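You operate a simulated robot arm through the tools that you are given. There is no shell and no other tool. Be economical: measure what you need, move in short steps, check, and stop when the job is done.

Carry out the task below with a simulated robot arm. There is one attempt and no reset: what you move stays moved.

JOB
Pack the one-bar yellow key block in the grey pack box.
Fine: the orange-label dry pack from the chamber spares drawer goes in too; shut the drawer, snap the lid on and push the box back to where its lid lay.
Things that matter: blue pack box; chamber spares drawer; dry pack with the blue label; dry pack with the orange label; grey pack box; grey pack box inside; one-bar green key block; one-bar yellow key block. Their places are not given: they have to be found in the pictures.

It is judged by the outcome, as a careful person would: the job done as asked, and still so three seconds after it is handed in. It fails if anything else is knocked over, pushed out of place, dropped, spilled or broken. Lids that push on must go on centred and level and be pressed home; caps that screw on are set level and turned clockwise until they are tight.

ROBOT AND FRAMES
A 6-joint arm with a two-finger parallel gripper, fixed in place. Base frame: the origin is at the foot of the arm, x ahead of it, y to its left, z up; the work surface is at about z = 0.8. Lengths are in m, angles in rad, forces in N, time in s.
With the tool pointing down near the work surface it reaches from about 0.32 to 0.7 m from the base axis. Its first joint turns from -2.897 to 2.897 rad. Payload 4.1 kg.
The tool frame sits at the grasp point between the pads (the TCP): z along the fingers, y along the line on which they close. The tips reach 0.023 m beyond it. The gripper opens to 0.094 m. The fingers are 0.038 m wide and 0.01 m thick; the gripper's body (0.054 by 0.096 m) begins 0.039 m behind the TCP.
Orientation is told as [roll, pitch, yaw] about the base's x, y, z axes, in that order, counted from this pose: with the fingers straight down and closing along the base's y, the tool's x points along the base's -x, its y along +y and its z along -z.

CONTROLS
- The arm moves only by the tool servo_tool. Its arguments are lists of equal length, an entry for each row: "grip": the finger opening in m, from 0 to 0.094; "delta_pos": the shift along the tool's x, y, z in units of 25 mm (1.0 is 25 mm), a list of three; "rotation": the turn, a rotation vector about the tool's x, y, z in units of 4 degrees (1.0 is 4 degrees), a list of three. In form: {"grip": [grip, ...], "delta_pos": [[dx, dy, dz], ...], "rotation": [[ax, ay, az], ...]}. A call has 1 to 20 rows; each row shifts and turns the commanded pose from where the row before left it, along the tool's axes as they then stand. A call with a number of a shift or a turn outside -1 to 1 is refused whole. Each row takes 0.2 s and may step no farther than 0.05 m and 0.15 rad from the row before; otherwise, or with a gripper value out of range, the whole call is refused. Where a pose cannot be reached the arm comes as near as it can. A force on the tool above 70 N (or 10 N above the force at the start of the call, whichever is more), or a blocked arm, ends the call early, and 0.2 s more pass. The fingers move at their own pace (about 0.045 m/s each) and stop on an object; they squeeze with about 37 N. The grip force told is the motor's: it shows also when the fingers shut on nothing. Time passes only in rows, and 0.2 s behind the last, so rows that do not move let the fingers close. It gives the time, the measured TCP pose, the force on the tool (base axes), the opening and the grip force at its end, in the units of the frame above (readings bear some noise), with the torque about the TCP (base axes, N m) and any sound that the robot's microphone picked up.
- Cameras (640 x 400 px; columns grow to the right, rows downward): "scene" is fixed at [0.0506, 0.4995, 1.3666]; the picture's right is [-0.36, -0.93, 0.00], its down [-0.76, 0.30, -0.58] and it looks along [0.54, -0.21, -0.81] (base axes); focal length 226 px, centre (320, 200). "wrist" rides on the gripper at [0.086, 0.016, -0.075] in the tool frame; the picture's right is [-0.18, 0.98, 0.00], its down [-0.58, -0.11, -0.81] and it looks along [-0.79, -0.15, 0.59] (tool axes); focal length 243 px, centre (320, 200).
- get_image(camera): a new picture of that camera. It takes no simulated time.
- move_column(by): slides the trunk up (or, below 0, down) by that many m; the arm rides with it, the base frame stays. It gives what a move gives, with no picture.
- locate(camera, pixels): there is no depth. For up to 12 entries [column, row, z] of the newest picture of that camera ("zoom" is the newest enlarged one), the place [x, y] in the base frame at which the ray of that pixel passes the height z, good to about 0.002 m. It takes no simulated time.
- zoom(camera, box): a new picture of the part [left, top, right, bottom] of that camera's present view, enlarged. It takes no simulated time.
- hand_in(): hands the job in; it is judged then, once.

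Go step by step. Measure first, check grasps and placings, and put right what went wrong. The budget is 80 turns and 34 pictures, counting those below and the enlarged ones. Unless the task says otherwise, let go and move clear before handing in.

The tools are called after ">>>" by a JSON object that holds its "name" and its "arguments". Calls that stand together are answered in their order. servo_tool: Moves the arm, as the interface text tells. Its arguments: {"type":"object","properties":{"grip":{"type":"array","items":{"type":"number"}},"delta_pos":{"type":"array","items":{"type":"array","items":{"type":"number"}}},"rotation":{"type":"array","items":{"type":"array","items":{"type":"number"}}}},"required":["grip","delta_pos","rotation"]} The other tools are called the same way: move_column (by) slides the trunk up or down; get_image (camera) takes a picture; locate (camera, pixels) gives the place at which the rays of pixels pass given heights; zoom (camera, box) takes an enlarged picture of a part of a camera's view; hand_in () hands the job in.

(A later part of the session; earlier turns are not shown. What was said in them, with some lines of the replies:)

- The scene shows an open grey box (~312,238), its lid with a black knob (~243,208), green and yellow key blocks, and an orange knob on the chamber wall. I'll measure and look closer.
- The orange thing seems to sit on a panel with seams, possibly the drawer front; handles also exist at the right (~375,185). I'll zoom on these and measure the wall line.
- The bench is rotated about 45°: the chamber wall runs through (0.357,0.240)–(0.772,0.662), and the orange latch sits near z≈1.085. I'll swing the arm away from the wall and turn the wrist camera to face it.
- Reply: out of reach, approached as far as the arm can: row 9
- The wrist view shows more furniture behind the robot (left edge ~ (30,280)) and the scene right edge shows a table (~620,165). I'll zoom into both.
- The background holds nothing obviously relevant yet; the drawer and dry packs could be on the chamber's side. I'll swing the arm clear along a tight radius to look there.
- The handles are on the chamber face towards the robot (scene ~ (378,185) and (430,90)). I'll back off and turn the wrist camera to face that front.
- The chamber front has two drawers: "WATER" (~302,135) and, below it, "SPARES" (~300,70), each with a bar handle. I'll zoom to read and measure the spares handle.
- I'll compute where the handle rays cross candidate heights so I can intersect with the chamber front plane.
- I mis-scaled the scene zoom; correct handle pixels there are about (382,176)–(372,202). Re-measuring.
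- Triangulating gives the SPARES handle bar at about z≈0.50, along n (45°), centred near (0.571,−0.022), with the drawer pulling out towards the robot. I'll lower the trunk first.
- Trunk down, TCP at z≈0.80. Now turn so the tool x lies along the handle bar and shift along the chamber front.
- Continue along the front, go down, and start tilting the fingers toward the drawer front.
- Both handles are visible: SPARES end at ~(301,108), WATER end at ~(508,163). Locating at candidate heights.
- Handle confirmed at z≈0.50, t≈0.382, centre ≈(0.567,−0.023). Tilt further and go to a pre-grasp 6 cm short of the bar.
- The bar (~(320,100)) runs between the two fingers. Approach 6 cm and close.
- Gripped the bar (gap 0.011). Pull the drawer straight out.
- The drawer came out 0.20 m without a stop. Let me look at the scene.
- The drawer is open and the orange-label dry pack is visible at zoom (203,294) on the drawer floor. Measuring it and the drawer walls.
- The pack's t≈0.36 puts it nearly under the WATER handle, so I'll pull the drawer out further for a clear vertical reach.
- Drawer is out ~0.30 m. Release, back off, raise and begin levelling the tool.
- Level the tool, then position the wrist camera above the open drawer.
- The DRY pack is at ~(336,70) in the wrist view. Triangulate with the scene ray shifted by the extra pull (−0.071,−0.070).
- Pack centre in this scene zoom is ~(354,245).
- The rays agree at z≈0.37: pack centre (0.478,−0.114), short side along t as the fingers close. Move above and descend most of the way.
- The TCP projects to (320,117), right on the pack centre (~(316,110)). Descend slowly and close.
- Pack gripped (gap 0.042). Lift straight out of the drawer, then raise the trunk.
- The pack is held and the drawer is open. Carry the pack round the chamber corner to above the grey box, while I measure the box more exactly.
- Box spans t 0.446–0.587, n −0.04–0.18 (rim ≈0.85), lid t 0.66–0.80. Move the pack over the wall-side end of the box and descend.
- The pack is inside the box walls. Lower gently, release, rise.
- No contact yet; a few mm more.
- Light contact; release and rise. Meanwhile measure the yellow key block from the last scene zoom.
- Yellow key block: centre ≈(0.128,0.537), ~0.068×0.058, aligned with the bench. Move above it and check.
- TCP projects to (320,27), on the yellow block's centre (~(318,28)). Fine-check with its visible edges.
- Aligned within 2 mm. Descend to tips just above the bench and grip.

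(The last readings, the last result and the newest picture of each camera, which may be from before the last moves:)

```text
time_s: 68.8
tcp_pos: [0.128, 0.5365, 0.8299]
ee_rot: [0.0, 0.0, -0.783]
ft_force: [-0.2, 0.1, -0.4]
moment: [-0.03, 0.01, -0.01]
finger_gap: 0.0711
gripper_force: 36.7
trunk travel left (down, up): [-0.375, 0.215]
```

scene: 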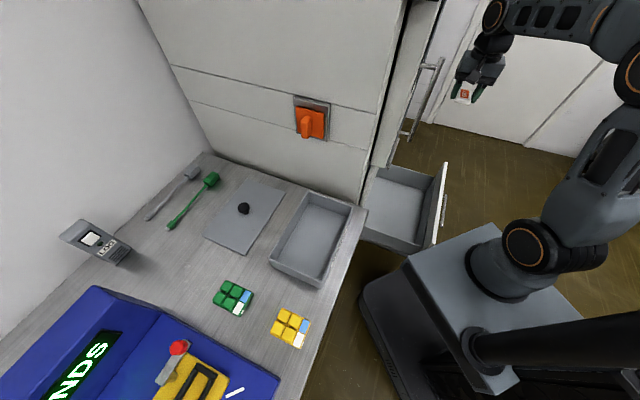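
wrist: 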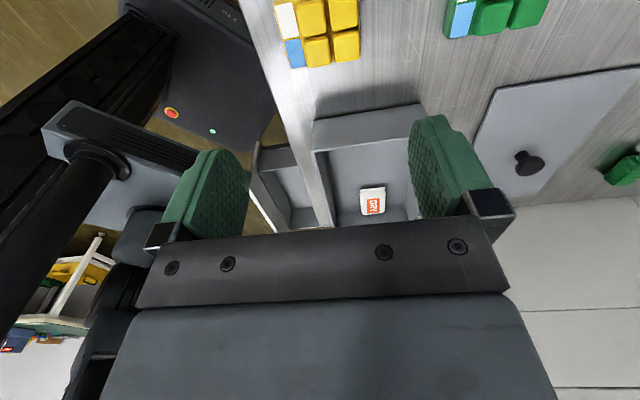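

Gripped (0.071). Lift, carry over the open half of the box and lower.

>>> {"name": "servo_tool", "arguments": {"grip": [0.0, 0.0, 0.0, 0.0, 0.0, 0.0, 0.0, 0.0, 0.0, 0.0, 0.0, 0.0, 0.0, 0.0, 0.0, 0.0, 0.0, 0.0], "delta_pos": [[0, 0, -1], [0, 0, -1], [0, 0, -1], [0, 0, -1], [0, 0, -1], [-0.945, 0.25, 0], [-0.945, 0.25, 0], [-0.945, 0.25, 0], [-0.945, 0.25, 0], [-0.945, 0.25, 0], [-0.945, 0.25, 0], [-0.945, 0.25, 0], [0, 0, 0], [0, 0, 1], [0, 0, 1], [0, 0, 1], [0, 0, 1], [0, 0, 0.5]], "rotation": [[0, 0, 0], [0, 0, 0], [0, 0, 0], [0, 0, 0], [0, 0, 0], [0, 0, 0], [0, 0, 0], [0, 0, 0], [0, 0, 0], [0, 0, 0], [0, 0, 0], [0, 0, 0], [0, 0, 0], [0, 0, 0], [0, 0, 0], [0, 0, 0], [0, 0, 0], [0, 0, 0]]}}

```text
time_s: 72.6
tcp_pos: [0.2755, 0.4503, 0.8409]
ee_rot: [-0.001, 0.0, -0.781]
ft_force: [-0.6, 0.4, -0.6]
moment: [-0.02, -0.02, -0.04]
finger_gap: 0.0709
gripper_force: 36.2
trunk travel left (down, up): [-0.375, 0.215]
```

>>> {"name": "servo_tool", "arguments": {"grip": [0.0, 0.0, 0.0, 0.085, 0.085, 0.085], "delta_pos": [[0, 0, 0.15], [0, 0, 0.1], [0, 0, 0], [0, 0, 0], [0, 0, 0], [0, 0, 0]], "rotation": [[0, 0, 0], [0, 0, 0], [0, 0, 0], [0, 0, 0], [0, 0, 0], [0, 0, 0]]}}

>>> {"name": "servo_tool", "arguments": {"grip": [0.085, 0.085, 0.085, 0.085, 0.085, 0.085, 0.085], "delta_pos": [[0, 0, -0.5], [0, 0, -1], [0, 0, -1], [0, 0, -1], [0, 0, -1], [0, 0, -1], [0, 0, -1]], "rotation": [[0, 0, 0], [0, 0, 0], [0, 0, 0], [0, 0, 0], [0, 0, 0], [0, 0, 0], [0, 0, 0]]}}

>>> {"name": "get_image", "arguments": {"camera": "wrist"}}

```text
time_s: 74.0
tcp_pos: [0.2752, 0.4506, 0.8346]
ee_rot: [0.0, 0.0, -0.784]
ft_force: [0.5, 0.0, -0.5]
moment: [0.02, -0.01, 0.01]
finger_gap: 0.085
gripper_force: 0.1
trunk travel left (down, up): [-0.375, 0.215]
```

```text
time_s: 75.6
tcp_pos: [0.2759, 0.4528, 1.0]
ee_rot: [0.0, -0.001, -0.782]
ft_force: [0.4, 0.3, 0.4]
moment: [0.01, 0.0, 0.01]
finger_gap: 0.085
gripper_force: 0.1
trunk travel left (down, up): [-0.375, 0.215]
```

```text
8 pictures are left
```

wrist: 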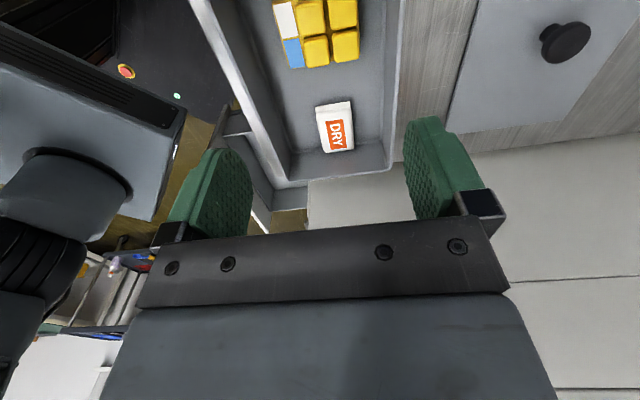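

Both items are in the box. Now the lid: triangulate its knob with the wrist (566,38) and scene (243,206) rays, plus box rim corners.

>>> {"name": "locate", "arguments": {"camera": "wrist", "pixels": [[568, 42, 0.82], [568, 42, 0.84], [568, 42, 0.86], [288, 186, 0.85], [399, 155, 0.85], [186, 0, 0.85], [409, 0, 0.85], [448, 142, 0.8], [478, 0, 0.8], [640, 121, 0.8]]}}

>>> {"name": "locate", "arguments": {"camera": "scene", "pixels": [[243.5, 207.5, 0.82], [243.5, 207.5, 0.84], [243.5, 207.5, 0.86]]}}

>>> {"name": "zoom", "arguments": {"camera": "scene", "box": [200, 160, 360, 290]}}

```text
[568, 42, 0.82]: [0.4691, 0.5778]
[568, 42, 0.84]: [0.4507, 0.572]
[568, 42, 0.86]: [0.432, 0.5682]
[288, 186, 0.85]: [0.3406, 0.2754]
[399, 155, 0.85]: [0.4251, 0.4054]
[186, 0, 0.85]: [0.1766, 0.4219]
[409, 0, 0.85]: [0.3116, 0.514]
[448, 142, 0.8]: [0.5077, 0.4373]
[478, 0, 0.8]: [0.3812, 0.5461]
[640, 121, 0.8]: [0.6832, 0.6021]
```

```text
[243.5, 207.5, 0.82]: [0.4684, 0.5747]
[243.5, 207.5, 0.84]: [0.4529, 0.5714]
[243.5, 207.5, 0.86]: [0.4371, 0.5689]
```

```text
3.08 times, centred on (280, 225) of scene
```

zoom: 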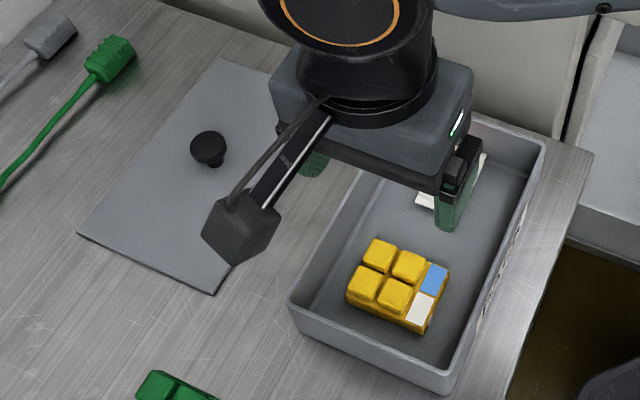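

Knob ≈(0.458,0.574), top z≈0.835, at r≈0.735, slightly beyond vertical reach. I'll yaw 90° so I can tilt outward while closing across the bench normal.

>>> {"name": "servo_tool", "arguments": {"grip": [0.06, 0.06, 0.06, 0.06, 0.06, 0.06, 0.06, 0.06, 0.06, 0.06, 0.06, 0.06, 0.06, 0.06, 0.06, 0.06, 0.06, 0.06, 0.06, 0.06], "delta_pos": [[0, 0, 0], [0, 0, 0], [0, 0, 0], [0, 0, 0], [0, 0, 0], [0, 0, 0], [0, 0, 0], [0, 0, 0], [0, 0, 0], [0, 0, 0], [0, 0, 0], [0, 0, 0], [0, 0, 0], [0, 0, 0], [0, 0, 0], [0, 0, 0], [0, 0, 0], [0, 0, 0], [0, 0, 0], [0, 0, 0]], "rotation": [[0, 0, -1], [0, 0, -1], [0, 0, -1], [0, 0, -1], [0, 0, -1], [0, 0, -1], [0, 0, -1], [0, 0, -1], [0, 0, -1], [0, 0, -1], [0, 0, -1], [0, 0, -1], [0, 0, -1], [0, 0, -1], [0, 0, -1], [0, 0, -1], [0, 0, -1], [0, 0, -1], [0, 0, -1], [0, 0, -1]]}}

```text
time_s: 79.8
tcp_pos: [0.2749, 0.4516, 0.9986]
ee_rot: [0.001, 0.0, 0.616]
ft_force: [1.2, -0.3, -0.5]
moment: [-0.01, -0.02, 0.0]
finger_gap: 0.0595
gripper_force: 0.0
trunk travel left (down, up): [-0.375, 0.215]
```

>>> {"name": "servo_tool", "arguments": {"grip": [0.06, 0.06, 0.06, 0.06, 0.06, 0.06, 0.06, 0.06, 0.06, 0.06, 0.06, 0.06, 0.06, 0.06, 0.06, 0.06], "delta_pos": [[0, 0, 0], [0, 0, 0], [0, 0, 0], [0, 0, 0], [0, 0, 0], [0, 0, 0], [0, 0, 0], [0, 0, 0], [-0.805, -0.225, 0.715], [-0.805, -0.225, 0.715], [-0.805, -0.225, 0.715], [-0.805, -0.225, 0.715], [-0.805, -0.225, 0.715], [-0.805, -0.225, 0.715], [-0.805, -0.225, 0.715], [-0.805, -0.225, 0.715]], "rotation": [[0, 0, -1], [0, 0, -1], [0, 0, -0.4], [0, -1, 0], [0, -1, 0], [0, -1, 0], [0, -1, 0], [0, -1, 0], [0, 0, 0], [0, 0, 0], [0, 0, 0], [0, 0, 0], [0, 0, 0], [0, 0, 0], [0, 0, 0], [0, 0, 0]]}}

>>> {"name": "get_image", "arguments": {"camera": "wrist"}}

```text
time_s: 83.2
tcp_pos: [0.448, 0.5619, 0.917]
ee_rot: [0.0, -0.349, 0.784]
ft_force: [-0.7, 0.5, -0.4]
moment: [0.02, 0.02, -0.02]
finger_gap: 0.0601
gripper_force: 0.1
trunk travel left (down, up): [-0.375, 0.215]
```

```text
6 pictures are left
```

wrist: 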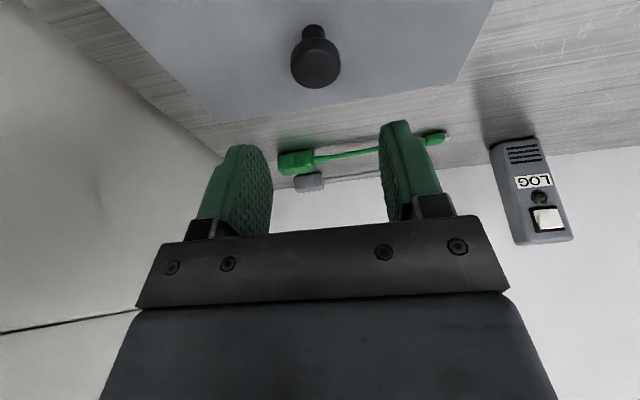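

The knob cap is at ~(316,68) in the wrist view, well between the fingers laterally. Locate it.

>>> {"name": "locate", "arguments": {"camera": "wrist", "pixels": [[316, 68, 0.83], [316, 68, 0.84], [316, 68, 0.85], [313, 28, 0.81], [290, 64, 0.84], [341, 66, 0.84], [225, 122, 0.807], [458, 81, 0.807]]}}

```text
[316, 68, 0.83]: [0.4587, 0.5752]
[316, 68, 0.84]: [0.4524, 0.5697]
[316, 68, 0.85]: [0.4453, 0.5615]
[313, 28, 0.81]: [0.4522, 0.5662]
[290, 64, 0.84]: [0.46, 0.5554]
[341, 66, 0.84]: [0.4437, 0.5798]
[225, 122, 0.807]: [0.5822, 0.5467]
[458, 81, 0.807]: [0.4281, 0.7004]
```

Knob at ≈(0.4545,0.5715); lid centre n≈0.078, t≈0.727. Re-measure box corners from the latest scene zoom.

>>> {"name": "locate", "arguments": {"camera": "zoom", "pixels": [[445, 372, 0.85], [286, 296, 0.85], [545, 142, 0.85], [445, 372, 0.84], [286, 296, 0.84], [545, 142, 0.84], [445, 395, 0.8], [293, 320, 0.8]]}}

```text
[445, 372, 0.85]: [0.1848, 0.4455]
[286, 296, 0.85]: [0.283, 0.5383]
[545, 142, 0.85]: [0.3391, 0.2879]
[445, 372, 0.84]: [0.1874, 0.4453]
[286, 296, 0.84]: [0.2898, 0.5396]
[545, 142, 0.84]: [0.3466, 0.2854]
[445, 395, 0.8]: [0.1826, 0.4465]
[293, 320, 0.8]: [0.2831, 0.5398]
```

Box centre ≈(0.311,0.414), rim z≈0.85, aligned with the lid within ~1°. Descend on the knob and grip.

>>> {"name": "servo_tool", "arguments": {"grip": [0.06, 0.06, 0.06, 0.06, 0.06, 0.0, 0.0, 0.0, 0.0], "delta_pos": [[0.149, 0.02, 0.744], [0.149, 0.02, 0.744], [0.149, 0.02, 0.744], [0.149, 0.02, 0.744], [0, 0, 0], [0, 0, 0], [0, 0, 0], [0, 0, 0], [0, 0, 0]], "rotation": [[0, 0, 0], [0, 0, 0], [0, 0, 0], [0, 0, 0], [0, 0, 0], [0, 0, 0], [0, 0, 0], [0, 0, 0], [0, 0, 0]]}}

```text
time_s: 85.2
tcp_pos: [0.4548, 0.5703, 0.844]
ee_rot: [-0.001, -0.351, 0.781]
ft_force: [0.2, -0.4, -0.7]
moment: [-0.02, 0.0, 0.02]
finger_gap: 0.0307
gripper_force: 37.1
trunk travel left (down, up): [-0.375, 0.215]
```

Knob gripped (0.031). Lift the lid 9 cm straight up and carry it over the box, then check.

>>> {"name": "servo_tool", "arguments": {"grip": [0.0, 0.0, 0.0, 0.0, 0.0, 0.0, 0.0, 0.0, 0.0, 0.0, 0.0, 0.0, 0.0, 0.0, 0.0], "delta_pos": [[-0.308, 0, -0.846], [-0.308, 0, -0.846], [-0.308, 0, -0.846], [-0.308, 0, -0.846], [0.799, -0.03, -0.291], [0.799, -0.03, -0.291], [0.799, -0.03, -0.291], [0.799, -0.03, -0.291], [0.799, -0.03, -0.291], [0.799, -0.03, -0.291], [0.799, -0.03, -0.291], [0.799, -0.03, -0.291], [0.799, -0.03, -0.291], [0.799, -0.03, -0.291], [0, 0, 0]], "rotation": [[0, 0, 0], [0, 0, 0], [0, 0, 0], [0, 0, 0], [0, 0, 0], [0, 0, 0], [0, 0, 0], [0, 0, 0], [0, 0, 0], [0, 0, 0], [0, 0, 0], [0, 0, 0], [0, 0, 0], [0, 0, 0], [0, 0, 0]]}}

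>>> {"name": "zoom", "arguments": {"camera": "scene", "box": [220, 170, 380, 310]}}

```text
time_s: 88.4
tcp_pos: [0.311, 0.4148, 0.9333]
ee_rot: [0.0, -0.349, 0.782]
ft_force: [0.3, -0.2, 0.1]
moment: [-0.04, 0.02, 0.01]
finger_gap: 0.0305
gripper_force: 36.3
trunk travel left (down, up): [-0.375, 0.215]
```

```text
2.86 times, centred on (300, 240) of scene
```

zoom: 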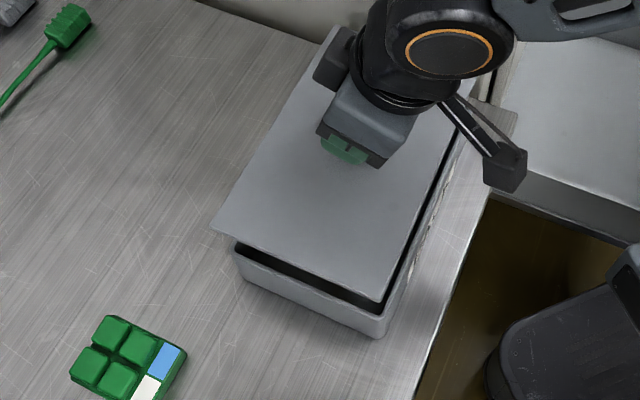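

The lid hangs level over the box. Compare lid corners (380,302),(210,230) with box rim corners (387,316),(235,247).

>>> {"name": "locate", "arguments": {"camera": "zoom", "pixels": [[380, 303, 0.893], [210, 230, 0.893], [387, 316, 0.85], [235, 247, 0.85], [380, 338, 0.8], [241, 277, 0.8], [335, 27, 0.893]]}}

```text
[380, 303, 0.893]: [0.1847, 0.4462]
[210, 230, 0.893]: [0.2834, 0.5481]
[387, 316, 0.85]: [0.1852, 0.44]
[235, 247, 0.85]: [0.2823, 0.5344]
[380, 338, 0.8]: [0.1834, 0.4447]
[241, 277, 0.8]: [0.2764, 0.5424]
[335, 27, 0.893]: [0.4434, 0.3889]
```

Lid sits within ~3–6 mm of the box; nudge −3 mm in t and lower close to the rim.

>>> {"name": "servo_tool", "arguments": {"grip": [0.0, 0.0, 0.0, 0.0], "delta_pos": [[0.175, 0, 0.363], [0.175, 0, 0.363], [0.175, 0, 0.363], [0, 0, 0]], "rotation": [[0, 0, 0], [0, 0, 0], [0, 0, 0], [0, 0, 0]]}}

>>> {"name": "zoom", "arguments": {"camera": "scene", "box": [240, 180, 360, 300]}}

```text
time_s: 89.4
tcp_pos: [0.3086, 0.4131, 0.9051]
ee_rot: [0.0, -0.347, 0.783]
ft_force: [0.3, -0.2, -1.6]
moment: [0.0, 0.0, 0.01]
finger_gap: 0.0307
gripper_force: 37.1
trunk travel left (down, up): [-0.375, 0.215]
```

```text
3.33 times, centred on (300, 240) of scene
```

zoom: 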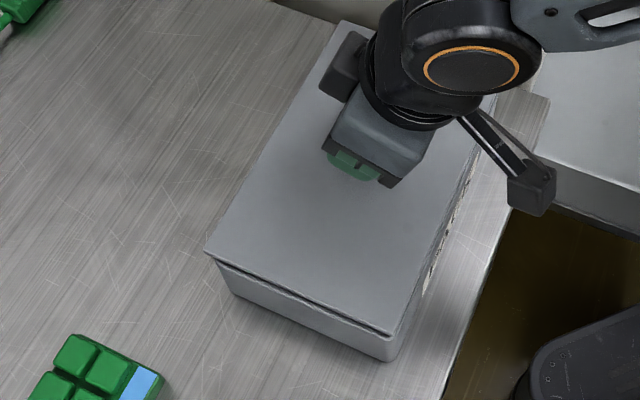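

The lid appears ~4 mm too far in +t (left corner (204,252) vs expected ~(211,255)). Correct by −4 mm t, −1.5 mm n and lower gently.

>>> {"name": "servo_tool", "arguments": {"grip": [0.0, 0.0, 0.0, 0.0, 0.0], "delta_pos": [[0.15, -0.06, -0.055], [0.055, 0, 0.15], [0.055, 0, 0.15], [0.055, 0, 0.15], [0, 0, 0]], "rotation": [[0, 0, 0], [0, 0, 0], [0, 0, 0], [0, 0, 0], [0, 0, 0]]}}

```text
time_s: 90.6
tcp_pos: [0.3062, 0.4078, 0.8936]
ee_rot: [0.002, -0.355, 0.782]
ft_force: [-0.1, 1.9, 34.7]
moment: [-0.18, -0.07, -0.02]
finger_gap: 0.0309
gripper_force: 37.5
trunk travel left (down, up): [-0.375, 0.215]
```

Even contact at 34.7 N with small moments. Press on in small steps and listen for the snap.

>>> {"name": "servo_tool", "arguments": {"grip": [0.0, 0.0, 0.0], "delta_pos": [[0.028, 0, 0.075], [0.028, 0, 0.075], [0, 0, 0]], "rotation": [[0, 0, 0], [0, 0, 0], [0, 0, 0]]}}

```text
time_s: 91.4
tcp_pos: [0.307, 0.4082, 0.893]
ee_rot: [0.002, -0.366, 0.781]
ft_force: [-3.7, -5.7, 58.3]
moment: [-1.45, 0.56, 0.01]
finger_gap: 0.0306
gripper_force: 37.0
trunk travel left (down, up): [-0.375, 0.215]
```

Not snapped yet and a moment is building up from the tilted grip. Release, rise, level the tool and check the lid alignment.

>>> {"name": "servo_tool", "arguments": {"grip": [0.0, 0.05, 0.05, 0.05, 0.05, 0.05, 0.05, 0.05, 0.0, 0.0, 0.0, 0.0, 0.0], "delta_pos": [[-0.04, 0, -0.11], [0, 0, 0], [0, 0, 0], [0, 0, -0.5], [0, 0, -1], [0, 0, -1], [0, 0, -1], [0, 0, -1], [0, 0, 0], [0, 0, 0], [0, 0, 0], [0, 0, 0], [0, 0, 0]], "rotation": [[0, 0, 0], [0, 0, 0], [0, 0, 0], [0, 0, 0], [0, 0, 0], [0, 0, 0], [0, 0, 0], [0, 0, 0], [0, 1, 0], [0, 1, 0], [0, 1, 0], [0, 1, 0], [0, 1, 0]]}}

>>> {"name": "zoom", "arguments": {"camera": "scene", "box": [240, 180, 360, 300]}}

```text
time_s: 94.2
tcp_pos: [0.2778, 0.3825, 0.9963]
ee_rot: [0.001, 0.002, 0.782]
ft_force: [1.0, -0.4, -0.2]
moment: [0.01, 0.0, 0.02]
finger_gap: 0.0
gripper_force: 37.0
trunk travel left (down, up): [-0.375, 0.215]
```

```text
3.33 times, centred on (300, 240) of scene
```

zoom: 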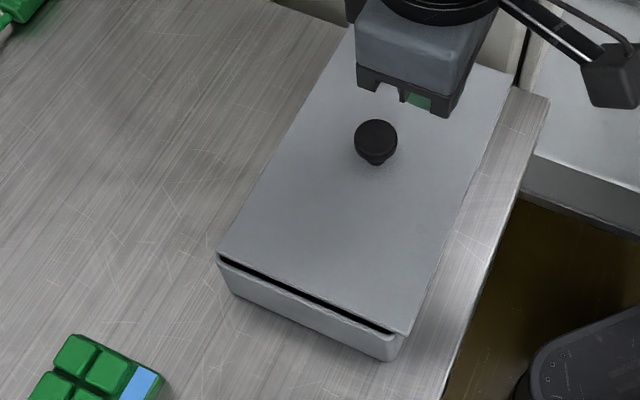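

The lid lies on the rim with a small dark gap (not yet home). Measure lid corners versus box bottom corners in this picture.

>>> {"name": "locate", "arguments": {"camera": "zoom", "pixels": [[217, 254, 0.858], [407, 335, 0.858], [512, 72, 0.858], [216, 264, 0.85], [403, 340, 0.85], [238, 298, 0.8], [391, 361, 0.8], [376, 134, 0.888]]}}

>>> {"name": "zoom", "arguments": {"camera": "scene", "box": [260, 230, 340, 300]}}

```text
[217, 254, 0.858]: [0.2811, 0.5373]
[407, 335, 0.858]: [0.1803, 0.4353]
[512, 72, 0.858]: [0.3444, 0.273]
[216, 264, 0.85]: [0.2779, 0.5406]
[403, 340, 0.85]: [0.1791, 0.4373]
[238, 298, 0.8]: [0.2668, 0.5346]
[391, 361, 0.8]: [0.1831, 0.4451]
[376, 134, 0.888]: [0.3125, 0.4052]
```

```text
5.71 times, centred on (300, 265) of scene
```

zoom: 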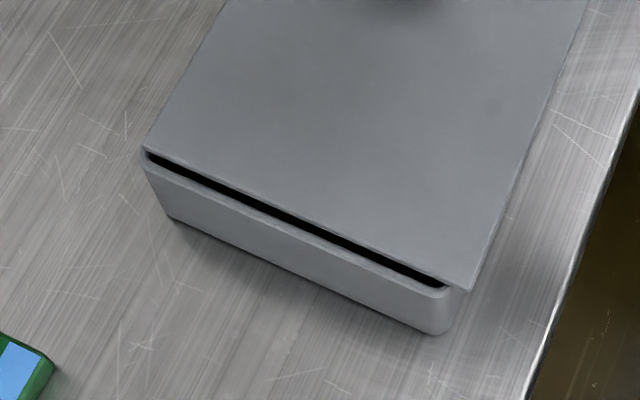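

The lid overhangs ~5 mm toward −t (lid corner (470,290) beyond box corner (452,292)); yaw matches. Regrip the knob vertically, lift slightly, shift +5 mm in t and set down.

>>> {"name": "servo_tool", "arguments": {"grip": [0.06, 0.06, 0.06, 0.06, 0.06, 0.06, 0.06, 0.0, 0.0, 0.0, 0.0, 0.0], "delta_pos": [[-0.8, -0.06, 0], [-0.8, -0.06, 0], [0, 0, 0.85], [0, 0, 0.85], [0, 0, 0.85], [0, 0, 0.85], [0, 0, 0.84], [0, 0, 0], [0, 0, 0], [0, 0, 0], [0, 0, 0], [0, 0, 0]], "rotation": [[0, 0, 0], [0, 0, 0], [0, 0, 0], [0, 0, 0], [0, 0, 0], [0, 0, 0], [0, 0, 0], [0, 0, 0], [0, 0, 0], [0, 0, 0], [0, 0, 0], [0, 0, 0]]}}

```text
time_s: 96.8
tcp_pos: [0.3121, 0.4069, 0.8901]
ee_rot: [0.0, 0.001, 0.782]
ft_force: [-0.5, -0.2, -0.4]
moment: [0.03, 0.01, 0.03]
finger_gap: 0.0305
gripper_force: 37.1
trunk travel left (down, up): [-0.375, 0.215]
```

Knob/lid centre is at t≈0.509, n≈0.063 versus box centre t≈0.513, n≈0.070 (the dark gap at the +n end agrees). Lift 6 mm, shift +4.5 mm t, +6.5 mm n, and lower.

>>> {"name": "servo_tool", "arguments": {"grip": [0.0, 0.0, 0.0, 0.0, 0.0], "delta_pos": [[0, 0, -0.24], [-0.18, 0.26, 0], [0, 0, 0], [0, 0, 0.1], [0, 0, 0.1]], "rotation": [[0, 0, 0], [0, 0, 0], [0, 0, 0], [0, 0, 0], [0, 0, 0]]}}

>>> {"name": "zoom", "arguments": {"camera": "scene", "box": [260, 230, 340, 300]}}

```text
time_s: 98.0
tcp_pos: [0.3075, 0.4154, 0.8915]
ee_rot: [0.0, 0.001, 0.782]
ft_force: [-0.2, 0.2, -0.6]
moment: [0.04, -0.01, -0.05]
finger_gap: 0.0308
gripper_force: 37.0
trunk travel left (down, up): [-0.375, 0.215]
```

```text
5.71 times, centred on (300, 265) of scene
```

zoom: 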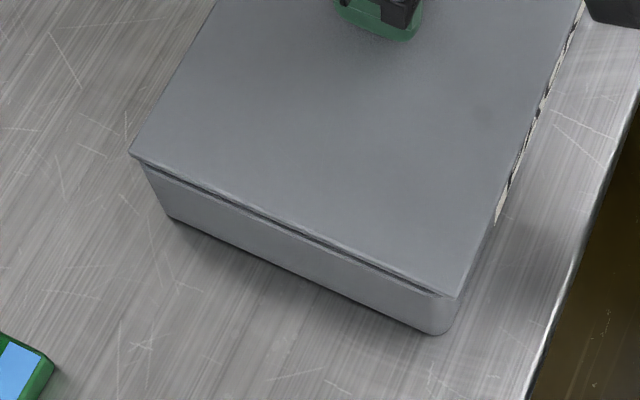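

The lid now covers the rim evenly (corners (130,155),(457,297)); remaining offset ~1–2 mm. Nudge −1 mm n, +1 mm t and press straight down.

>>> {"name": "servo_tool", "arguments": {"grip": [0.0, 0.0, 0.0, 0.0, 0.0], "delta_pos": [[-0.04, -0.04, 0], [0, 0, 0.1], [0, 0, 0.1], [0, 0, 0.1], [0, 0, 0]], "rotation": [[0, 0, 0], [0, 0, 0], [0, 0, 0], [0, 0, 0], [0, 0, 0]]}}

```text
time_s: 99.2
tcp_pos: [0.311, 0.4154, 0.8887]
ee_rot: [0.002, -0.01, 0.781]
ft_force: [4.1, 0.7, 45.3]
moment: [-0.43, 0.26, -0.04]
finger_gap: 0.0307
gripper_force: 37.4
trunk travel left (down, up): [-0.375, 0.215]
```

>>> {"name": "servo_tool", "arguments": {"grip": [0.0, 0.0, 0.0], "delta_pos": [[0, 0, 0.08], [0, 0, 0.08], [0, 0, 0]], "rotation": [[0, 0, 0], [0, 0, 0], [0, 0, 0]]}}

```text
time_s: 100.0
tcp_pos: [0.3105, 0.418, 0.8886]
ee_rot: [0.005, -0.021, 0.781]
ft_force: [0.9, 0.5, 26.5]
moment: [-1.64, 0.96, -0.01]
finger_gap: 0.0304
gripper_force: 37.5
trunk travel left (down, up): [-0.375, 0.215]
stopped in row 3: the force on the tool passed its limit at 70 N (the readings are from after the stop); the commanded pose is now the measured one
```

The moment reading shows the contact moved to the −t edge: gripping the knob transmits the arm's tilt. I'll let go and press on top of the knob with closed fingers, so the load is central.

>>> {"name": "servo_tool", "arguments": {"grip": [0.03, 0.05, 0.05, 0.05, 0.05, 0.05, 0.0, 0.0, 0.0, 0.0, 0.0], "delta_pos": [[0, 0, -0.06], [0, 0, 0], [0, 0, 0], [0, 0, -0.6], [0, 0, -1], [0, 0, -0.6], [0, 0, 0], [0, 0, 0], [0, 0, 0], [0, 0, 0.5], [0, 0, 0]], "rotation": [[0, 0, 0], [0, 0, 0], [0, 0, 0], [0, 0, 0], [0, 0, 0], [0, 0, 0], [0, 0, 0], [0, 0, 0], [0, 0, 0], [0, 0, 0], [0, 0, 0]]}}

```text
time_s: 102.4
tcp_pos: [0.311, 0.4169, 0.93]
ee_rot: [0.003, -0.015, 0.781]
ft_force: [0.1, 0.0, 0.1]
moment: [0.03, -0.01, 0.01]
finger_gap: 0.0
gripper_force: 37.2
trunk travel left (down, up): [-0.375, 0.215]
```

>>> {"name": "servo_tool", "arguments": {"grip": [0.0, 0.0, 0.0, 0.0, 0.0, 0.0, 0.0], "delta_pos": [[0, 0, 0], [0, 0, 0.4], [0, 0, 0.15], [0, 0, 0.15], [0, 0, 0.15], [0, 0, 0.1], [0, 0, 0]], "rotation": [[-0.04, 0.21, 0], [0, 0, 0], [0, 0, 0], [0, 0, 0], [0, 0, 0], [0, 0, 0], [0, 0, 0]]}}

```text
time_s: 103.7
tcp_pos: [0.3123, 0.4195, 0.9229]
ee_rot: [0.014, -0.028, 0.782]
ft_force: [1.6, 1.8, 26.8]
moment: [-0.26, 0.25, 0.06]
finger_gap: 0.0003
gripper_force: 37.6
trunk travel left (down, up): [-0.375, 0.215]
stopped in row 6: the force on the tool passed its limit at 74 N (the readings are from after the stop); the commanded pose is now the measured one
```

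Pressing on the knob stopped at 74 N with no snap, so the lid isn't engaging; the arm's compliance drags it +t under load. Regrip the knob level, to re-centre it and search lightly.

>>> {"name": "servo_tool", "arguments": {"grip": [0.0, 0.0, 0.06, 0.06, 0.06, 0.06, 0.06, 0.06, 0.06, 0.0, 0.0, 0.0, 0.0], "delta_pos": [[0, 0, -0.4], [0, 0, -0.4], [0, 0, 0], [0, 0, 0], [0, 0, 0], [0, 0, 0.7], [0, 0, 0.7], [0, 0, 0.6], [0, 0, 0], [0, 0, 0], [0, 0, 0], [0, 0, 0], [0, 0, 0]], "rotation": [[0.2, 0.4, 0], [0, 0, 0], [0, 0, 0], [0, 0, 0], [0, 0, 0], [0, 0, 0], [0, 0, 0], [0, 0, 0], [0, 0, 0], [0, 0, 0], [0, 0, 0], [0, 0, 0], [0, 0, 0]]}}

```text
time_s: 106.5
tcp_pos: [0.3123, 0.4185, 0.8883]
ee_rot: [-0.003, 0.008, 0.779]
ft_force: [4.5, -3.5, 27.9]
moment: [0.16, -0.18, -0.05]
finger_gap: 0.0305
gripper_force: 37.6
trunk travel left (down, up): [-0.375, 0.215]
```

Gripped level; geometry implies a lip resting on the rim. I'll sweep lightly toward −t and watch for a drop in Fz or a side load.

>>> {"name": "servo_tool", "arguments": {"grip": [0.0, 0.0, 0.0, 0.0], "delta_pos": [[0, 0, -0.03], [0.06, 0, 0], [0.06, 0, 0], [0, 0, 0]], "rotation": [[0, 0, 0], [0, 0, 0], [0, 0, 0], [0, 0, 0]]}}

```text
time_s: 107.5
tcp_pos: [0.3086, 0.4169, 0.8893]
ee_rot: [-0.001, 0.01, 0.781]
ft_force: [5.8, 3.5, 21.4]
moment: [0.65, -0.42, -0.03]
finger_gap: 0.0305
gripper_force: 37.2
trunk travel left (down, up): [-0.375, 0.215]
```

>>> {"name": "servo_tool", "arguments": {"grip": [0.0, 0.0, 0.0], "delta_pos": [[0, -0.06, 0], [0, -0.06, 0], [0, 0, 0]], "rotation": [[0, -0.1, 0], [0, 0, 0], [0, 0, 0]]}}

```text
time_s: 108.3
tcp_pos: [0.3107, 0.4133, 0.8882]
ee_rot: [-0.003, 0.003, 0.781]
ft_force: [-8.7, 6.5, 30.5]
moment: [-0.26, 0.72, -0.04]
finger_gap: 0.0305
gripper_force: 37.6
trunk travel left (down, up): [-0.375, 0.215]
```

>>> {"name": "servo_tool", "arguments": {"grip": [0.0, 0.0, 0.0], "delta_pos": [[0, -0.06, 0], [0, -0.06, 0], [0, 0, 0]], "rotation": [[0, 0, 0], [0, 0, 0], [0, 0, 0]]}}

```text
time_s: 109.1
tcp_pos: [0.3138, 0.4124, 0.8882]
ee_rot: [-0.003, 0.001, 0.782]
ft_force: [-8.2, 7.1, 30.8]
moment: [-0.07, 0.38, -0.04]
finger_gap: 0.0305
gripper_force: 36.8
trunk travel left (down, up): [-0.375, 0.215]
```

No drop found in this sweep. I'll use the last picture to settle the lid/box offset at the known TCP pose.

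>>> {"name": "zoom", "arguments": {"camera": "scene", "box": [260, 230, 340, 300]}}

```text
5.71 times, centred on (300, 265) of scene
```

zoom: 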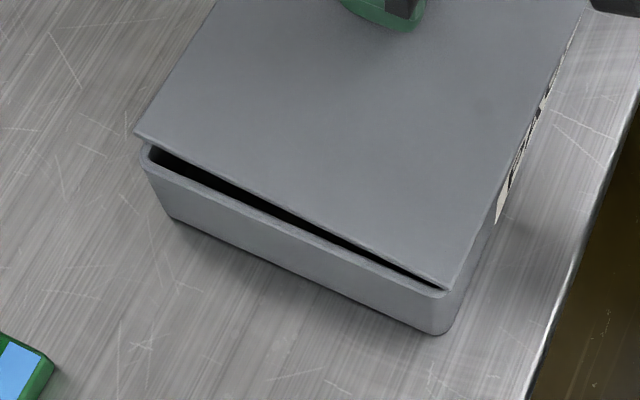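

Box hasn't moved, but the lid is yawed ≈2.4° clockwise (lid edge (137,133)→(448,290) vs rim (142,152)→(453,293)) and ≈3.7 mm short in +t. Lift 4 mm, turn it back, shift, and lower.

>>> {"name": "servo_tool", "arguments": {"grip": [0.0, 0.0, 0.0, 0.0, 0.0, 0.0, 0.0], "delta_pos": [[0, 0, -0.25], [0, 0, 0], [-0.15, 0.02, 0], [0, 0, 0], [0, 0, 0.1], [0, 0, 0.1], [0, 0, 0]], "rotation": [[0, 0, 0], [0, 0, -0.6], [0, 0, 0], [0, 0, 0], [0, 0, 0], [0, 0, 0], [0, 0, 0]]}}

```text
time_s: 110.7
tcp_pos: [0.3154, 0.4153, 0.8891]
ee_rot: [-0.005, 0.004, 0.824]
ft_force: [0.4, -0.6, 4.8]
moment: [0.32, -0.12, -0.03]
finger_gap: 0.0304
gripper_force: 37.4
trunk travel left (down, up): [-0.375, 0.215]
```

>>> {"name": "servo_tool", "arguments": {"grip": [0.0, 0.0, 0.0], "delta_pos": [[0, 0, 0.06], [0, 0, 0.06], [0, 0, 0]], "rotation": [[0, 0, 0], [0, 0, 0], [0, 0, 0]]}}

```text
time_s: 111.5
tcp_pos: [0.317, 0.4153, 0.8897]
ee_rot: [-0.001, -0.002, 0.824]
ft_force: [3.8, 2.3, 33.1]
moment: [-0.73, 0.73, 0.06]
finger_gap: 0.0304
gripper_force: 37.2
trunk travel left (down, up): [-0.375, 0.215]
```

Still bearing on the rim. Best re-estimate says n is ~2 mm short; shift +2 mm n under light load and press.

>>> {"name": "servo_tool", "arguments": {"grip": [0.0, 0.0, 0.0, 0.0, 0.0, 0.0], "delta_pos": [[0, 0, -0.15], [0, 0.08, 0], [0, 0, 0], [0, 0, 0.08], [0, 0, 0.08], [0, 0, 0]], "rotation": [[0, 0, 0], [0, 0, 0], [0, 0, 0], [0, 0, 0], [0, 0, 0], [0, 0, 0]]}}

```text
time_s: 112.9
tcp_pos: [0.315, 0.4158, 0.8882]
ee_rot: [-0.003, -0.004, 0.823]
ft_force: [5.8, -4.7, 40.7]
moment: [-0.86, 0.77, 0.12]
finger_gap: 0.0305
gripper_force: 36.9
trunk travel left (down, up): [-0.375, 0.215]
```

z went 1.5 mm lower with a side load in n – possibly engaging. Press further.

>>> {"name": "servo_tool", "arguments": {"grip": [0.0, 0.0, 0.0], "delta_pos": [[0, 0, 0.06], [0, 0, 0.03], [0, 0, 0]], "rotation": [[0, 0, 0], [0, 0, 0], [0, 0, 0]]}}

```text
time_s: 113.7
tcp_pos: [0.3147, 0.4159, 0.8896]
ee_rot: [0.002, -0.008, 0.824]
ft_force: [3.6, -8.5, 52.8]
moment: [-0.99, 0.86, 0.04]
finger_gap: 0.0305
gripper_force: 36.7
trunk travel left (down, up): [-0.375, 0.215]
```

Still no snap at 53 N. Run a small ring search (±1.5 mm) at moderate load and look for Fz dropping away.

>>> {"name": "servo_tool", "arguments": {"grip": [0.0, 0.0, 0.0, 0.0, 0.0, 0.0, 0.0, 0.0, 0.0, 0.0, 0.0], "delta_pos": [[0, 0, -0.1], [0, 0.06, 0], [-0.06, 0, 0], [0, -0.06, 0], [0, -0.06, 0], [0.06, 0, 0], [0.06, 0, 0], [0, 0.06, 0], [0, 0.06, 0], [-0.06, 0, 0], [0, 0, 0]], "rotation": [[0, 0, 0], [0, 0, 0], [0, 0, 0], [0, 0, 0], [0, 0, 0], [0, 0, 0], [0, 0, 0], [0, 0, 0], [0, 0, 0], [0, 0, 0], [0, 0, 0]]}}

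```text
time_s: 116.1
tcp_pos: [0.3141, 0.416, 0.8886]
ee_rot: [-0.005, 0.001, 0.822]
ft_force: [5.3, -6.0, 35.9]
moment: [0.23, -0.24, 0.02]
finger_gap: 0.0306
gripper_force: 36.9
trunk travel left (down, up): [-0.375, 0.215]
```

Still balanced on the rim. Test whether anything is engaged: offset the lid 10 mm in +t and compare the contact height/force with the centred one.

>>> {"name": "servo_tool", "arguments": {"grip": [0.0, 0.0, 0.0, 0.0, 0.0, 0.0, 0.0], "delta_pos": [[0, 0, -0.3], [-0.2, 0, 0], [-0.2, 0, 0], [0, 0, 0], [0, 0, 0.1], [0, 0, 0.1], [0, 0, 0]], "rotation": [[0, 0, 0], [0, 0, 0], [0, 0, 0], [0, 0, 0], [0, 0, 0], [0, 0, 0], [0, 0, 0]]}}

```text
time_s: 117.7
tcp_pos: [0.321, 0.4253, 0.8886]
ee_rot: [-0.002, 0.002, 0.824]
ft_force: [-1.1, 1.2, 8.8]
moment: [0.5, -0.12, 0.05]
finger_gap: 0.0308
gripper_force: 37.1
trunk travel left (down, up): [-0.375, 0.215]
```

Contact height is the same, so nothing is engaged yet. Try an edge-first insertion: tilt the −t edge down 6° while offset to +t and lower it inside the rim.

>>> {"name": "servo_tool", "arguments": {"grip": [0.0, 0.0, 0.0, 0.0, 0.0, 0.0, 0.0], "delta_pos": [[0, 0, -0.25], [0, 0, 0], [0, 0, 0], [0, 0, 0], [0, 0, 0.1], [0, 0, 0.1], [0, 0, 0]], "rotation": [[0, 0, 0], [0, -0.75, 0], [0, -0.75, 0], [0, 0, 0], [0, 0, 0], [0, 0, 0], [0, 0, 0]]}}

```text
time_s: 119.3
tcp_pos: [0.3203, 0.4256, 0.8923]
ee_rot: [-0.004, -0.105, 0.825]
ft_force: [-0.7, 2.5, 23.6]
moment: [-1.65, -0.1, 0.05]
finger_gap: 0.0308
gripper_force: 37.2
trunk travel left (down, up): [-0.375, 0.215]
```

The knob grip keeps the lid pivoted and this contact is inconclusive. Go back level, to the best-estimate centre (TCP t≈0.518, n≈0.069), and press progressively up to near the limit.

>>> {"name": "servo_tool", "arguments": {"grip": [0.0, 0.0, 0.0, 0.0, 0.0, 0.0, 0.0, 0.0, 0.0, 0.0, 0.0], "delta_pos": [[0, 0, -0.25], [0.2, -0.03, 0], [0.19, -0.03, 0], [0, 0, 0], [0, 0, 0.15], [0, 0, 0.14], [0, 0, 0.06], [0, 0, 0.06], [0, 0, 0.05], [0, 0, 0.04], [0, 0, 0]], "rotation": [[0, 0, 0], [0, 0.75, 0], [0, 0.75, 0], [0, 0, 0], [0, 0, 0], [0, 0, 0], [0, 0, 0], [0, 0, 0], [0, 0, 0], [0, 0, 0], [0, 0, 0]]}}

```text
time_s: 121.7
tcp_pos: [0.3135, 0.4167, 0.8879]
ee_rot: [-0.002, -0.009, 0.824]
ft_force: [-2.8, -3.2, 56.9]
moment: [-1.1, 0.99, 0.02]
finger_gap: 0.0305
gripper_force: 37.0
trunk travel left (down, up): [-0.375, 0.215]
```

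57 N without a snap; load is biased to −t. Level the load by a small counter-rotation while pressing a bit more.

>>> {"name": "servo_tool", "arguments": {"grip": [0.0, 0.0, 0.0, 0.0], "delta_pos": [[0, 0, 0], [0, 0, 0.03], [0, 0, 0.02], [0, 0, 0]], "rotation": [[0, 0.25, 0], [0, 0.1, 0], [0, 0, 0], [0, 0, 0]]}}

```text
time_s: 122.7
tcp_pos: [0.3141, 0.4171, 0.8889]
ee_rot: [0.0, 0.012, 0.824]
ft_force: [-4.4, -2.6, 57.6]
moment: [0.81, -0.78, 0.02]
finger_gap: 0.0305
gripper_force: 36.9
trunk travel left (down, up): [-0.375, 0.215]
```

Rocking symmetrically on both sides with balanced moments points to a small yaw error with a plug-type lid. Unload to ~8 N and sweep yaw one way.

>>> {"name": "servo_tool", "arguments": {"grip": [0.0, 0.0, 0.0, 0.0, 0.0, 0.0, 0.0, 0.0, 0.0, 0.0], "delta_pos": [[0, 0, -0.2], [0, 0, 0], [0, 0, 0], [0, 0, 0], [0, 0, 0], [0, 0, 0], [0, 0, 0], [0, 0, 0], [0, 0, 0], [0, 0, 0]], "rotation": [[0, -0.15, 0], [0, 0, 0.12], [0, 0, 0.12], [0, 0, 0.12], [0, 0, 0.12], [0, 0, 0.12], [0, 0, 0.12], [0, 0, 0.12], [0, 0, 0.12], [0, 0, 0]]}}

```text
time_s: 124.9
tcp_pos: [0.3148, 0.4165, 0.8879]
ee_rot: [-0.001, 0.012, 0.754]
ft_force: [0.6, 2.9, 35.3]
moment: [0.59, -0.26, 0.23]
finger_gap: 0.0306
gripper_force: 36.5
trunk travel left (down, up): [-0.375, 0.215]
```

No drop going clockwise. Unload more and sweep counter-clockwise past the previous yaw.

>>> {"name": "servo_tool", "arguments": {"grip": [0.0, 0.0, 0.0, 0.0, 0.0, 0.0, 0.0, 0.0, 0.0, 0.0, 0.0, 0.0, 0.0, 0.0], "delta_pos": [[0, 0, -0.1], [0, 0, 0], [0, 0, 0], [0, 0, 0], [0, 0, 0], [0, 0, 0], [0, 0, 0], [0, 0, 0], [0, 0, 0], [0, 0, 0], [0, 0, 0], [0, 0, 0], [0, 0, 0], [0, 0, 0]], "rotation": [[0, -0.15, 0], [0, 0, -0.14], [0, 0, -0.14], [0, 0, -0.14], [0, 0, -0.14], [0, 0, -0.14], [0, 0, -0.14], [0, 0, -0.14], [0, 0, -0.14], [0, 0, -0.14], [0, 0, -0.14], [0, 0, -0.14], [0, 0, -0.14], [0, 0, 0]]}}

```text
time_s: 127.9
tcp_pos: [0.3154, 0.4164, 0.8892]
ee_rot: [-0.003, 0.008, 0.878]
ft_force: [1.0, -1.9, 7.0]
moment: [0.45, -0.17, -0.01]
finger_gap: 0.0306
gripper_force: 36.9
trunk travel left (down, up): [-0.375, 0.215]
```

Light-load contacts consistently sit on the +t wall rim, so the lid is probably a little too far +t. Restore yaw 0.824 and raster n while stepping −t at ~20 N.

>>> {"name": "servo_tool", "arguments": {"grip": [0.0, 0.0, 0.0, 0.0, 0.0, 0.0, 0.0, 0.0, 0.0, 0.0, 0.0, 0.0, 0.0, 0.0, 0.0, 0.0, 0.0, 0.0, 0.0, 0.0], "delta_pos": [[0, 0, -0.1], [0, -0.06, 0.15], [0, 0.08, 0], [0, 0.08, 0], [0, 0.08, 0], [0, 0.08, 0], [0.08, 0, 0], [0, -0.08, 0], [0, -0.08, 0], [0, -0.08, 0], [0, -0.08, 0], [0.08, 0, 0], [0, 0.08, 0], [0, 0.08, 0], [0, 0.08, 0], [0, 0.08, 0], [0.08, 0, 0], [0, -0.08, 0], [0, -0.08, 0], [0, 0, 0]], "rotation": [[0, -0.1, 0.77], [0, 0, 0], [0, 0, 0], [0, 0, 0], [0, 0, 0], [0, 0, 0], [0, 0, 0], [0, 0, 0], [0, 0, 0], [0, 0, 0], [0, 0, 0], [0, 0, 0], [0, 0, 0], [0, 0, 0], [0, 0, 0], [0, 0, 0], [0, 0, 0], [0, 0, 0], [0, 0, 0], [0, 0, 0]]}}

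```text
time_s: 132.1
tcp_pos: [0.3081, 0.4138, 0.8882]
ee_rot: [-0.003, -0.003, 0.82]
ft_force: [-9.0, 6.8, 31.4]
moment: [0.25, 0.44, 0.12]
finger_gap: 0.0309
gripper_force: 36.8
trunk travel left (down, up): [-0.375, 0.215]
```

No drop. Re-centre at t≈0.514, n≈0.070 and press until the force limit.

>>> {"name": "servo_tool", "arguments": {"grip": [0.0, 0.0, 0.0, 0.0, 0.0, 0.0, 0.0, 0.0, 0.0], "delta_pos": [[0, 0, -0.25], [-0.12, -0.05, 0], [0, 0, 0], [0, 0, 0.25], [0, 0, 0.06], [0, 0, 0.06], [0, 0, 0.06], [0, 0, 0.06], [0, 0, 0.06]], "rotation": [[0, 0, 0], [0, 0, 0], [0, 0, 0], [0, 0.1, 0], [0, 0.05, 0], [0, 0.05, 0], [0, 0.05, 0], [0, 0.05, 0], [0, 0, 0]]}}

```text
time_s: 134.1
tcp_pos: [0.3099, 0.4163, 0.8881]
ee_rot: [-0.001, 0.003, 0.82]
ft_force: [-4.1, 0.6, 67.0]
moment: [-0.54, 0.41, 0.05]
finger_gap: 0.0305
gripper_force: 36.8
trunk travel left (down, up): [-0.375, 0.215]
```

67 N, level, and still no snap, so the lid's pose in the grip has evidently slipped. I'll release and use the open gripper's two finger sides to square the lid edge flush with the box's −t wall.

>>> {"name": "servo_tool", "arguments": {"grip": [0.02, 0.094, 0.094, 0.094, 0.094, 0.094, 0.094, 0.094, 0.094, 0.094, 0.094, 0.094, 0.094, 0.094, 0.094, 0.094, 0.094], "delta_pos": [[0, 0, -0.3], [0, 0, 0], [0, 0, 0], [0, 0, -0.6], [0, 0, -1], [0, 0, -0.9], [0.78, 0, 0], [0.78, 0, 0], [0.78, 0, 0], [0.78, 0, 0], [0.78, 0, 0], [0.78, 0, 0], [0, 0, 0], [0, 0, 1], [0, 0, 1], [0, 0, 1], [0, 0, 0]], "rotation": [[0, 0, 0], [0, 0, 0], [0, 0, 0], [0, 0, 0], [0, 0, 0], [0, -0.1, 0.54], [0, 0, 0], [0, 0, 0], [0, 0, 0], [0, 0, 0], [0, 0, 0], [0, 0, 0], [0, 0, 0], [0, 0, 0], [0, 0, 0], [0, 0, 0], [0, 0, 0]]}}

```text
time_s: 137.7
tcp_pos: [0.229, 0.3337, 0.8765]
ee_rot: [-0.005, 0.017, 0.782]
ft_force: [0.0, -0.6, -0.1]
moment: [-0.02, 0.02, 0.01]
finger_gap: 0.0939
gripper_force: 0.1
trunk travel left (down, up): [-0.375, 0.215]
heard: snap
```

The microphone reported a "snap" as the grip was released: the lid seated. The fingers are on the −t side at t≈0.398; lower to the box wall and push it +t by ~0.213 m (slightly +n) to the lid's old spot.

>>> {"name": "servo_tool", "arguments": {"grip": [0.094, 0.094, 0.094, 0.094, 0.094, 0.094, 0.094, 0.094, 0.094, 0.094, 0.094, 0.094, 0.094, 0.094, 0.094, 0.094, 0.094, 0.094], "delta_pos": [[0, 0, 0.75], [0, 0, 0.75], [-0.6, 0, 0], [-0.6, 0, 0], [-0.6, 0, 0], [-0.6, 0.02, 0], [-0.6, 0.02, 0], [-0.6, 0.02, 0], [-0.6, 0.02, 0], [-0.6, 0.02, 0], [-0.6, 0.02, 0], [-0.6, 0.02, 0], [-0.6, 0.02, 0], [-0.6, 0.02, 0], [-0.6, 0.02, 0], [-0.6, 0.02, 0], [-0.6, 0.02, 0], [0, 0, 0]], "rotation": [[0, -0.24, 0], [0, 0, 0], [0, 0, 0], [0, 0, 0], [0, 0, 0], [0, 0, 0], [0, 0, 0], [0, 0, 0], [0, 0, 0], [0, 0, 0], [0, 0, 0], [0, 0, 0], [0, 0, 0], [0, 0, 0], [0, 0, 0], [0, 0, 0], [0, 0, 0], [0, 0, 0]]}}

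```text
time_s: 141.5
tcp_pos: [0.3841, 0.4953, 0.8386]
ee_rot: [-0.006, -0.003, 0.783]
ft_force: [-0.1, -0.3, -0.1]
moment: [0.02, 0.01, 0.01]
finger_gap: 0.0941
gripper_force: 0.1
trunk travel left (down, up): [-0.375, 0.215]
5 turns are left
```

Box is at TCP t≈0.622; 17 mm more finishes the push. With 5 turns left, I'll chain: finish the push, retreat, rise, and travel back in front of the drawer.

>>> {"name": "servo_tool", "arguments": {"grip": [0.094, 0.094, 0.094, 0.094, 0.094, 0.094, 0.094, 0.094, 0.094, 0.094, 0.094, 0.094, 0.094, 0.094, 0.094, 0.094, 0.094, 0.094, 0.094, 0.094], "delta_pos": [[-0.34, 0, 0], [-0.34, 0, 0], [0, 0, 0], [1, 0, 0], [1, 0, 0], [1, 0, 0], [0, 0, -1], [0, 0, -1], [0, 0, -1], [0, 0, -1], [0, 0, -1], [0, 0, -1], [0, 0, -1], [1, 0, 0], [1, 0, 0], [1, 0, 0], [1, 0, 0], [1, 0, 0], [1, 0, 0], [1, 0, 0]], "rotation": [[0, 0, 0], [0, 0, 0], [0, 0, 0], [0, 0, 0], [0, 0, 0], [0, 0, 0], [0, 0, 0], [0, 0, 0], [0, 0, 0], [0, 0, 0], [0, 0, 0], [0, 0, 0], [0, 0, 0], [0, 0, 0], [0, 0, 0], [0, 0, 0], [0, 0, 0], [0, 0, 0], [0, 0, 0], [0, 0, 0]]}}

>>> {"name": "servo_tool", "arguments": {"grip": [0.0, 0.0, 0.0, 0.0, 0.0, 0.0, 0.0, 0.0, 0.0, 0.0, 0.0, 0.0, 0.0, 0.0, 0.0, 0.0, 0.0, 0.0], "delta_pos": [[0.33, -0.86, 0], [0.33, -0.86, 0], [0.33, -0.86, 0], [0.33, -0.86, 0], [0.33, -0.86, 0], [0.33, -0.86, 0], [0.4, -1, 0], [0.4, -1, 0], [0.4, -1, 0], [0.4, -1, 0], [0.4, -1, 0], [0.4, -1, 0], [0.93, -0.87, 0], [0.93, -0.87, 0], [0.93, -0.87, 0], [0.93, -0.87, 0], [0.93, -0.87, 0], [0.93, -0.87, 0]], "rotation": [[0, 0, 0], [0, 0, 0], [0, 0, 0], [0, 0, 0], [0, 0, 0], [0, 0, 0], [0, 0, 0], [0, 0, 0], [0, 0, 0], [0, 0, 0], [0, 0, 0], [0, 0, 0], [0, 0, 0], [0, 0, 0], [0, 0, 0], [0, 0, 0], [0, 0, 0], [0, 0, 0]]}}

>>> {"name": "servo_tool", "arguments": {"grip": [0.0, 0.0, 0.0, 0.0, 0.0, 0.0], "delta_pos": [[0.93, -0.67, 0], [0.93, -0.67, 0], [0.93, -0.67, 0], [0.93, -0.67, 0], [0.93, -0.67, 0], [0.93, -0.67, 0]], "rotation": [[0, 0, 0], [0, 0, 0], [0, 0, 0], [0, 0, 0], [0, 0, 0], [0, 0, 0]]}}

```text
time_s: 145.7
tcp_pos: [0.2173, 0.332, 1.0127]
ee_rot: [-0.007, -0.002, 0.781]
ft_force: [0.9, 0.2, -0.9]
moment: [-0.01, 0.01, 0.05]
finger_gap: 0.0941
gripper_force: 0.1
trunk travel left (down, up): [-0.375, 0.215]
```

```text
time_s: 149.5
tcp_pos: [0.3345, -0.1347, 1.0139]
ee_rot: [-0.006, -0.001, 0.783]
ft_force: [0.1, -0.2, 0.0]
moment: [0.0, 0.02, -0.03]
finger_gap: 0.0
gripper_force: 37.2
trunk travel left (down, up): [-0.375, 0.215]
```

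```text
time_s: 150.9
tcp_pos: [0.3031, -0.3033, 1.0167]
ee_rot: [-0.006, -0.002, 0.785]
ft_force: [-1.0, 0.9, 0.1]
moment: [0.0, -0.02, -0.01]
finger_gap: 0.0
gripper_force: 37.4
trunk travel left (down, up): [-0.375, 0.215]
4 turns are left
```

On station at t≈0, n≈−0.43 in front of the drawer. Lower the trunk, tilt the fingers toward the drawer front, and go down to handle height.

>>> {"name": "move_column", "arguments": {"by": -0.3}}

>>> {"name": "servo_tool", "arguments": {"grip": [0.0, 0.0, 0.0, 0.0, 0.0, 0.0, 0.0, 0.0, 0.0, 0.0, 0.0, 0.0, 0.0, 0.0, 0.0, 0.0, 0.0, 0.0], "delta_pos": [[0, 0, 0], [0, 0, 0], [0, 0, 0], [0, 0, 0], [0, 0, 0], [0, 0, 0], [0, 0, 0], [0, 0, 0], [0, 0, 0], [0, 0, 0], [0, 0, 0], [0, 0, 0], [0, 0, 0], [0, 0, 0], [0, 0, 0], [0, 0, 0], [0, 0, 0], [0, 0, 0]], "rotation": [[0, -1, 0], [0, -1, 0], [0, -1, 0], [0, -1, 0], [0, -1, 0], [0, -1, 0], [0, -1, 0], [0, -1, 0], [0, -1, 0], [0, -1, 0], [0, -1, 0], [0, -1, 0], [0, -1, 0], [0, -1, 0], [0, -1, 0], [0, -1, 0], [0, -1, 0], [0, -1, 0]]}}

>>> {"name": "servo_tool", "arguments": {"grip": [0.0, 0.0, 0.0, 0.0, 0.0, 0.0, 0.0, 0.0, 0.0], "delta_pos": [[0.9, 0, 0.2925], [0.9, 0, 0.2925], [0.9, 0, 0.2925], [0.9, 0, 0.2925], [0.9, 0, 0.2925], [0.9, 0, 0.2925], [0.9, 0, 0.2925], [0.9, 0, 0.2925], [0.9, 0, 0.2925]], "rotation": [[0, 0, 0], [0, 0, 0], [0, 0, 0], [0, 0, 0], [0, 0, 0], [0, 0, 0], [0, 0, 0], [0, 0, 0], [0, 0, 0]]}}

```text
time_s: 153.9
tcp_pos: [0.3048, -0.3026, 0.7169]
ee_rot: [-0.005, -0.003, 0.782]
ft_force: [0.4, 0.2, 0.7]
moment: [-0.02, -0.02, 0.0]
finger_gap: 0.0003
gripper_force: 36.7
trunk travel left (down, up): [-0.075, 0.515]
```

```text
time_s: 157.7
tcp_pos: [0.3035, -0.3029, 0.7157]
ee_rot: [-0.015, -1.26, 0.798]
ft_force: [-0.1, -0.1, 0.1]
moment: [-0.01, 0.0, 0.03]
finger_gap: 0.0
gripper_force: 37.2
trunk travel left (down, up): [-0.075, 0.515]
```

```text
time_s: 159.7
tcp_pos: [0.3066, -0.3021, 0.5034]
ee_rot: [-0.018, -1.258, 0.801]
ft_force: [-0.4, 0.0, -0.1]
moment: [-0.03, 0.0, 0.0]
finger_gap: 0.0
gripper_force: 37.2
trunk travel left (down, up): [-0.075, 0.515]
3 turns are left
```

At handle height (z≈0.503), t≈0. Push the drawer shut along +t, then back off.

>>> {"name": "servo_tool", "arguments": {"grip": [0.0, 0.0, 0.0, 0.0, 0.0, 0.0, 0.0, 0.0, 0.0, 0.0, 0.0, 0.0, 0.0, 0.0, 0.0, 0.0, 0.0, 0.0, 0.0, 0.0], "delta_pos": [[-0.247, 0, 0.761], [-0.247, 0, 0.761], [-0.247, 0, 0.761], [-0.247, 0, 0.761], [-0.247, 0, 0.761], [-0.247, 0, 0.761], [-0.247, 0, 0.761], [-0.247, 0, 0.761], [-0.247, 0, 0.761], [-0.247, 0, 0.761], [-0.247, 0, 0.761], [-0.247, 0, 0.761], [-0.247, 0, 0.761], [-0.247, 0, 0.761], [-0.247, 0, 0.761], [-0.247, 0, 0.761], [-0.247, 0, 0.761], [-0.074, 0, 0.228], [-0.074, 0, 0.228], [-0.074, 0, 0.228]], "rotation": [[0, 0, 0], [0, 0, 0], [0, 0, 0], [0, 0, 0], [0, 0, 0], [0, 0, 0], [0, 0, 0], [0, 0, 0], [0, 0, 0], [0, 0, 0], [0, 0, 0], [0, 0, 0], [0, 0, 0], [0, 0, 0], [0, 0, 0], [0, 0, 0], [0, 0, 0], [0, 0, 0], [0, 0, 0], [0, 0, 0]]}}

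```text
time_s: 163.9
tcp_pos: [0.5595, -0.051, 0.5059]
ee_rot: [-0.015, -1.256, 0.796]
ft_force: [0.1, -0.2, -0.4]
moment: [0.03, -0.02, 0.0]
finger_gap: 0.0001
gripper_force: 36.4
trunk travel left (down, up): [-0.075, 0.515]
2 turns are left
```

No resistance yet at t≈0.357, so press on a little further to make sure it is fully shut (force stop protects), then back clear.

>>> {"name": "servo_tool", "arguments": {"grip": [0.0, 0.0, 0.0, 0.0, 0.0, 0.0, 0.0], "delta_pos": [[-0.062, 0, 0.19], [-0.062, 0, 0.19], [-0.062, 0, 0.19], [-0.062, 0, 0.19], [-0.062, 0, 0.19], [-0.062, 0, 0.19], [0, 0, 0]], "rotation": [[0, 0, 0], [0, 0, 0], [0, 0, 0], [0, 0, 0], [0, 0, 0], [0, 0, 0], [0, 0, 0]]}}

>>> {"name": "servo_tool", "arguments": {"grip": [0.0, 0.0, 0.0, 0.0, 0.0, 0.0], "delta_pos": [[0.1, 0, -0.3], [0.247, 0, -0.761], [0.247, 0, -0.761], [0.247, 0, -0.761], [0.247, 0, -0.761], [0.247, 0, -0.761]], "rotation": [[0, 0, 0], [0, 0, 0], [0, 0, 0], [0, 0, 0], [0, 0, 0], [0, 0, 0]]}}

```text
time_s: 164.6
tcp_pos: [0.5629, -0.0473, 0.5056]
ee_rot: [-0.009, -1.255, 0.785]
ft_force: [-52.3, -46.8, 20.3]
moment: [-0.21, -0.15, 0.43]
finger_gap: 0.0
gripper_force: 37.4
trunk travel left (down, up): [-0.075, 0.515]
stopped in row 3: the force on the tool passed its limit at 80 N (the readings are from after the stop); the commanded pose is now the measured one
```

```text
time_s: 166.0
tcp_pos: [0.4886, -0.1178, 0.5026]
ee_rot: [-0.006, -1.253, 0.792]
ft_force: [0.3, 0.0, -0.4]
moment: [0.02, 0.0, 0.0]
finger_gap: 0.0
gripper_force: 37.0
trunk travel left (down, up): [-0.075, 0.515]
1 turns are left
```

The last push met a hard stop at t≈0.361, where the closed handle should be, so the drawer is shut. The arm is clear and I'm handing in.

>>> {"name": "hand_in", "arguments": {}}

```text
The job is handed in.
```

I handed the job in with every step carried out, but I had no pictures left to check the lid, the box's final position or the shut drawer.

- **Contents:** the one-bar yellow key block and the orange-label dry pack are in the grey box. I saw both inside before the lid went on.
- **Lid:** it did not seat through several presses of up to about 70 N. The microphone then picked up a snap as I released the knob. I have no picture confirming that it is centred and level.
- **Box position:** I pushed it to where the lid lay, judging by the arm's measured position.
- **Drawer:** I pushed it until it met a hard stop, about where the handle sat when it was closed.
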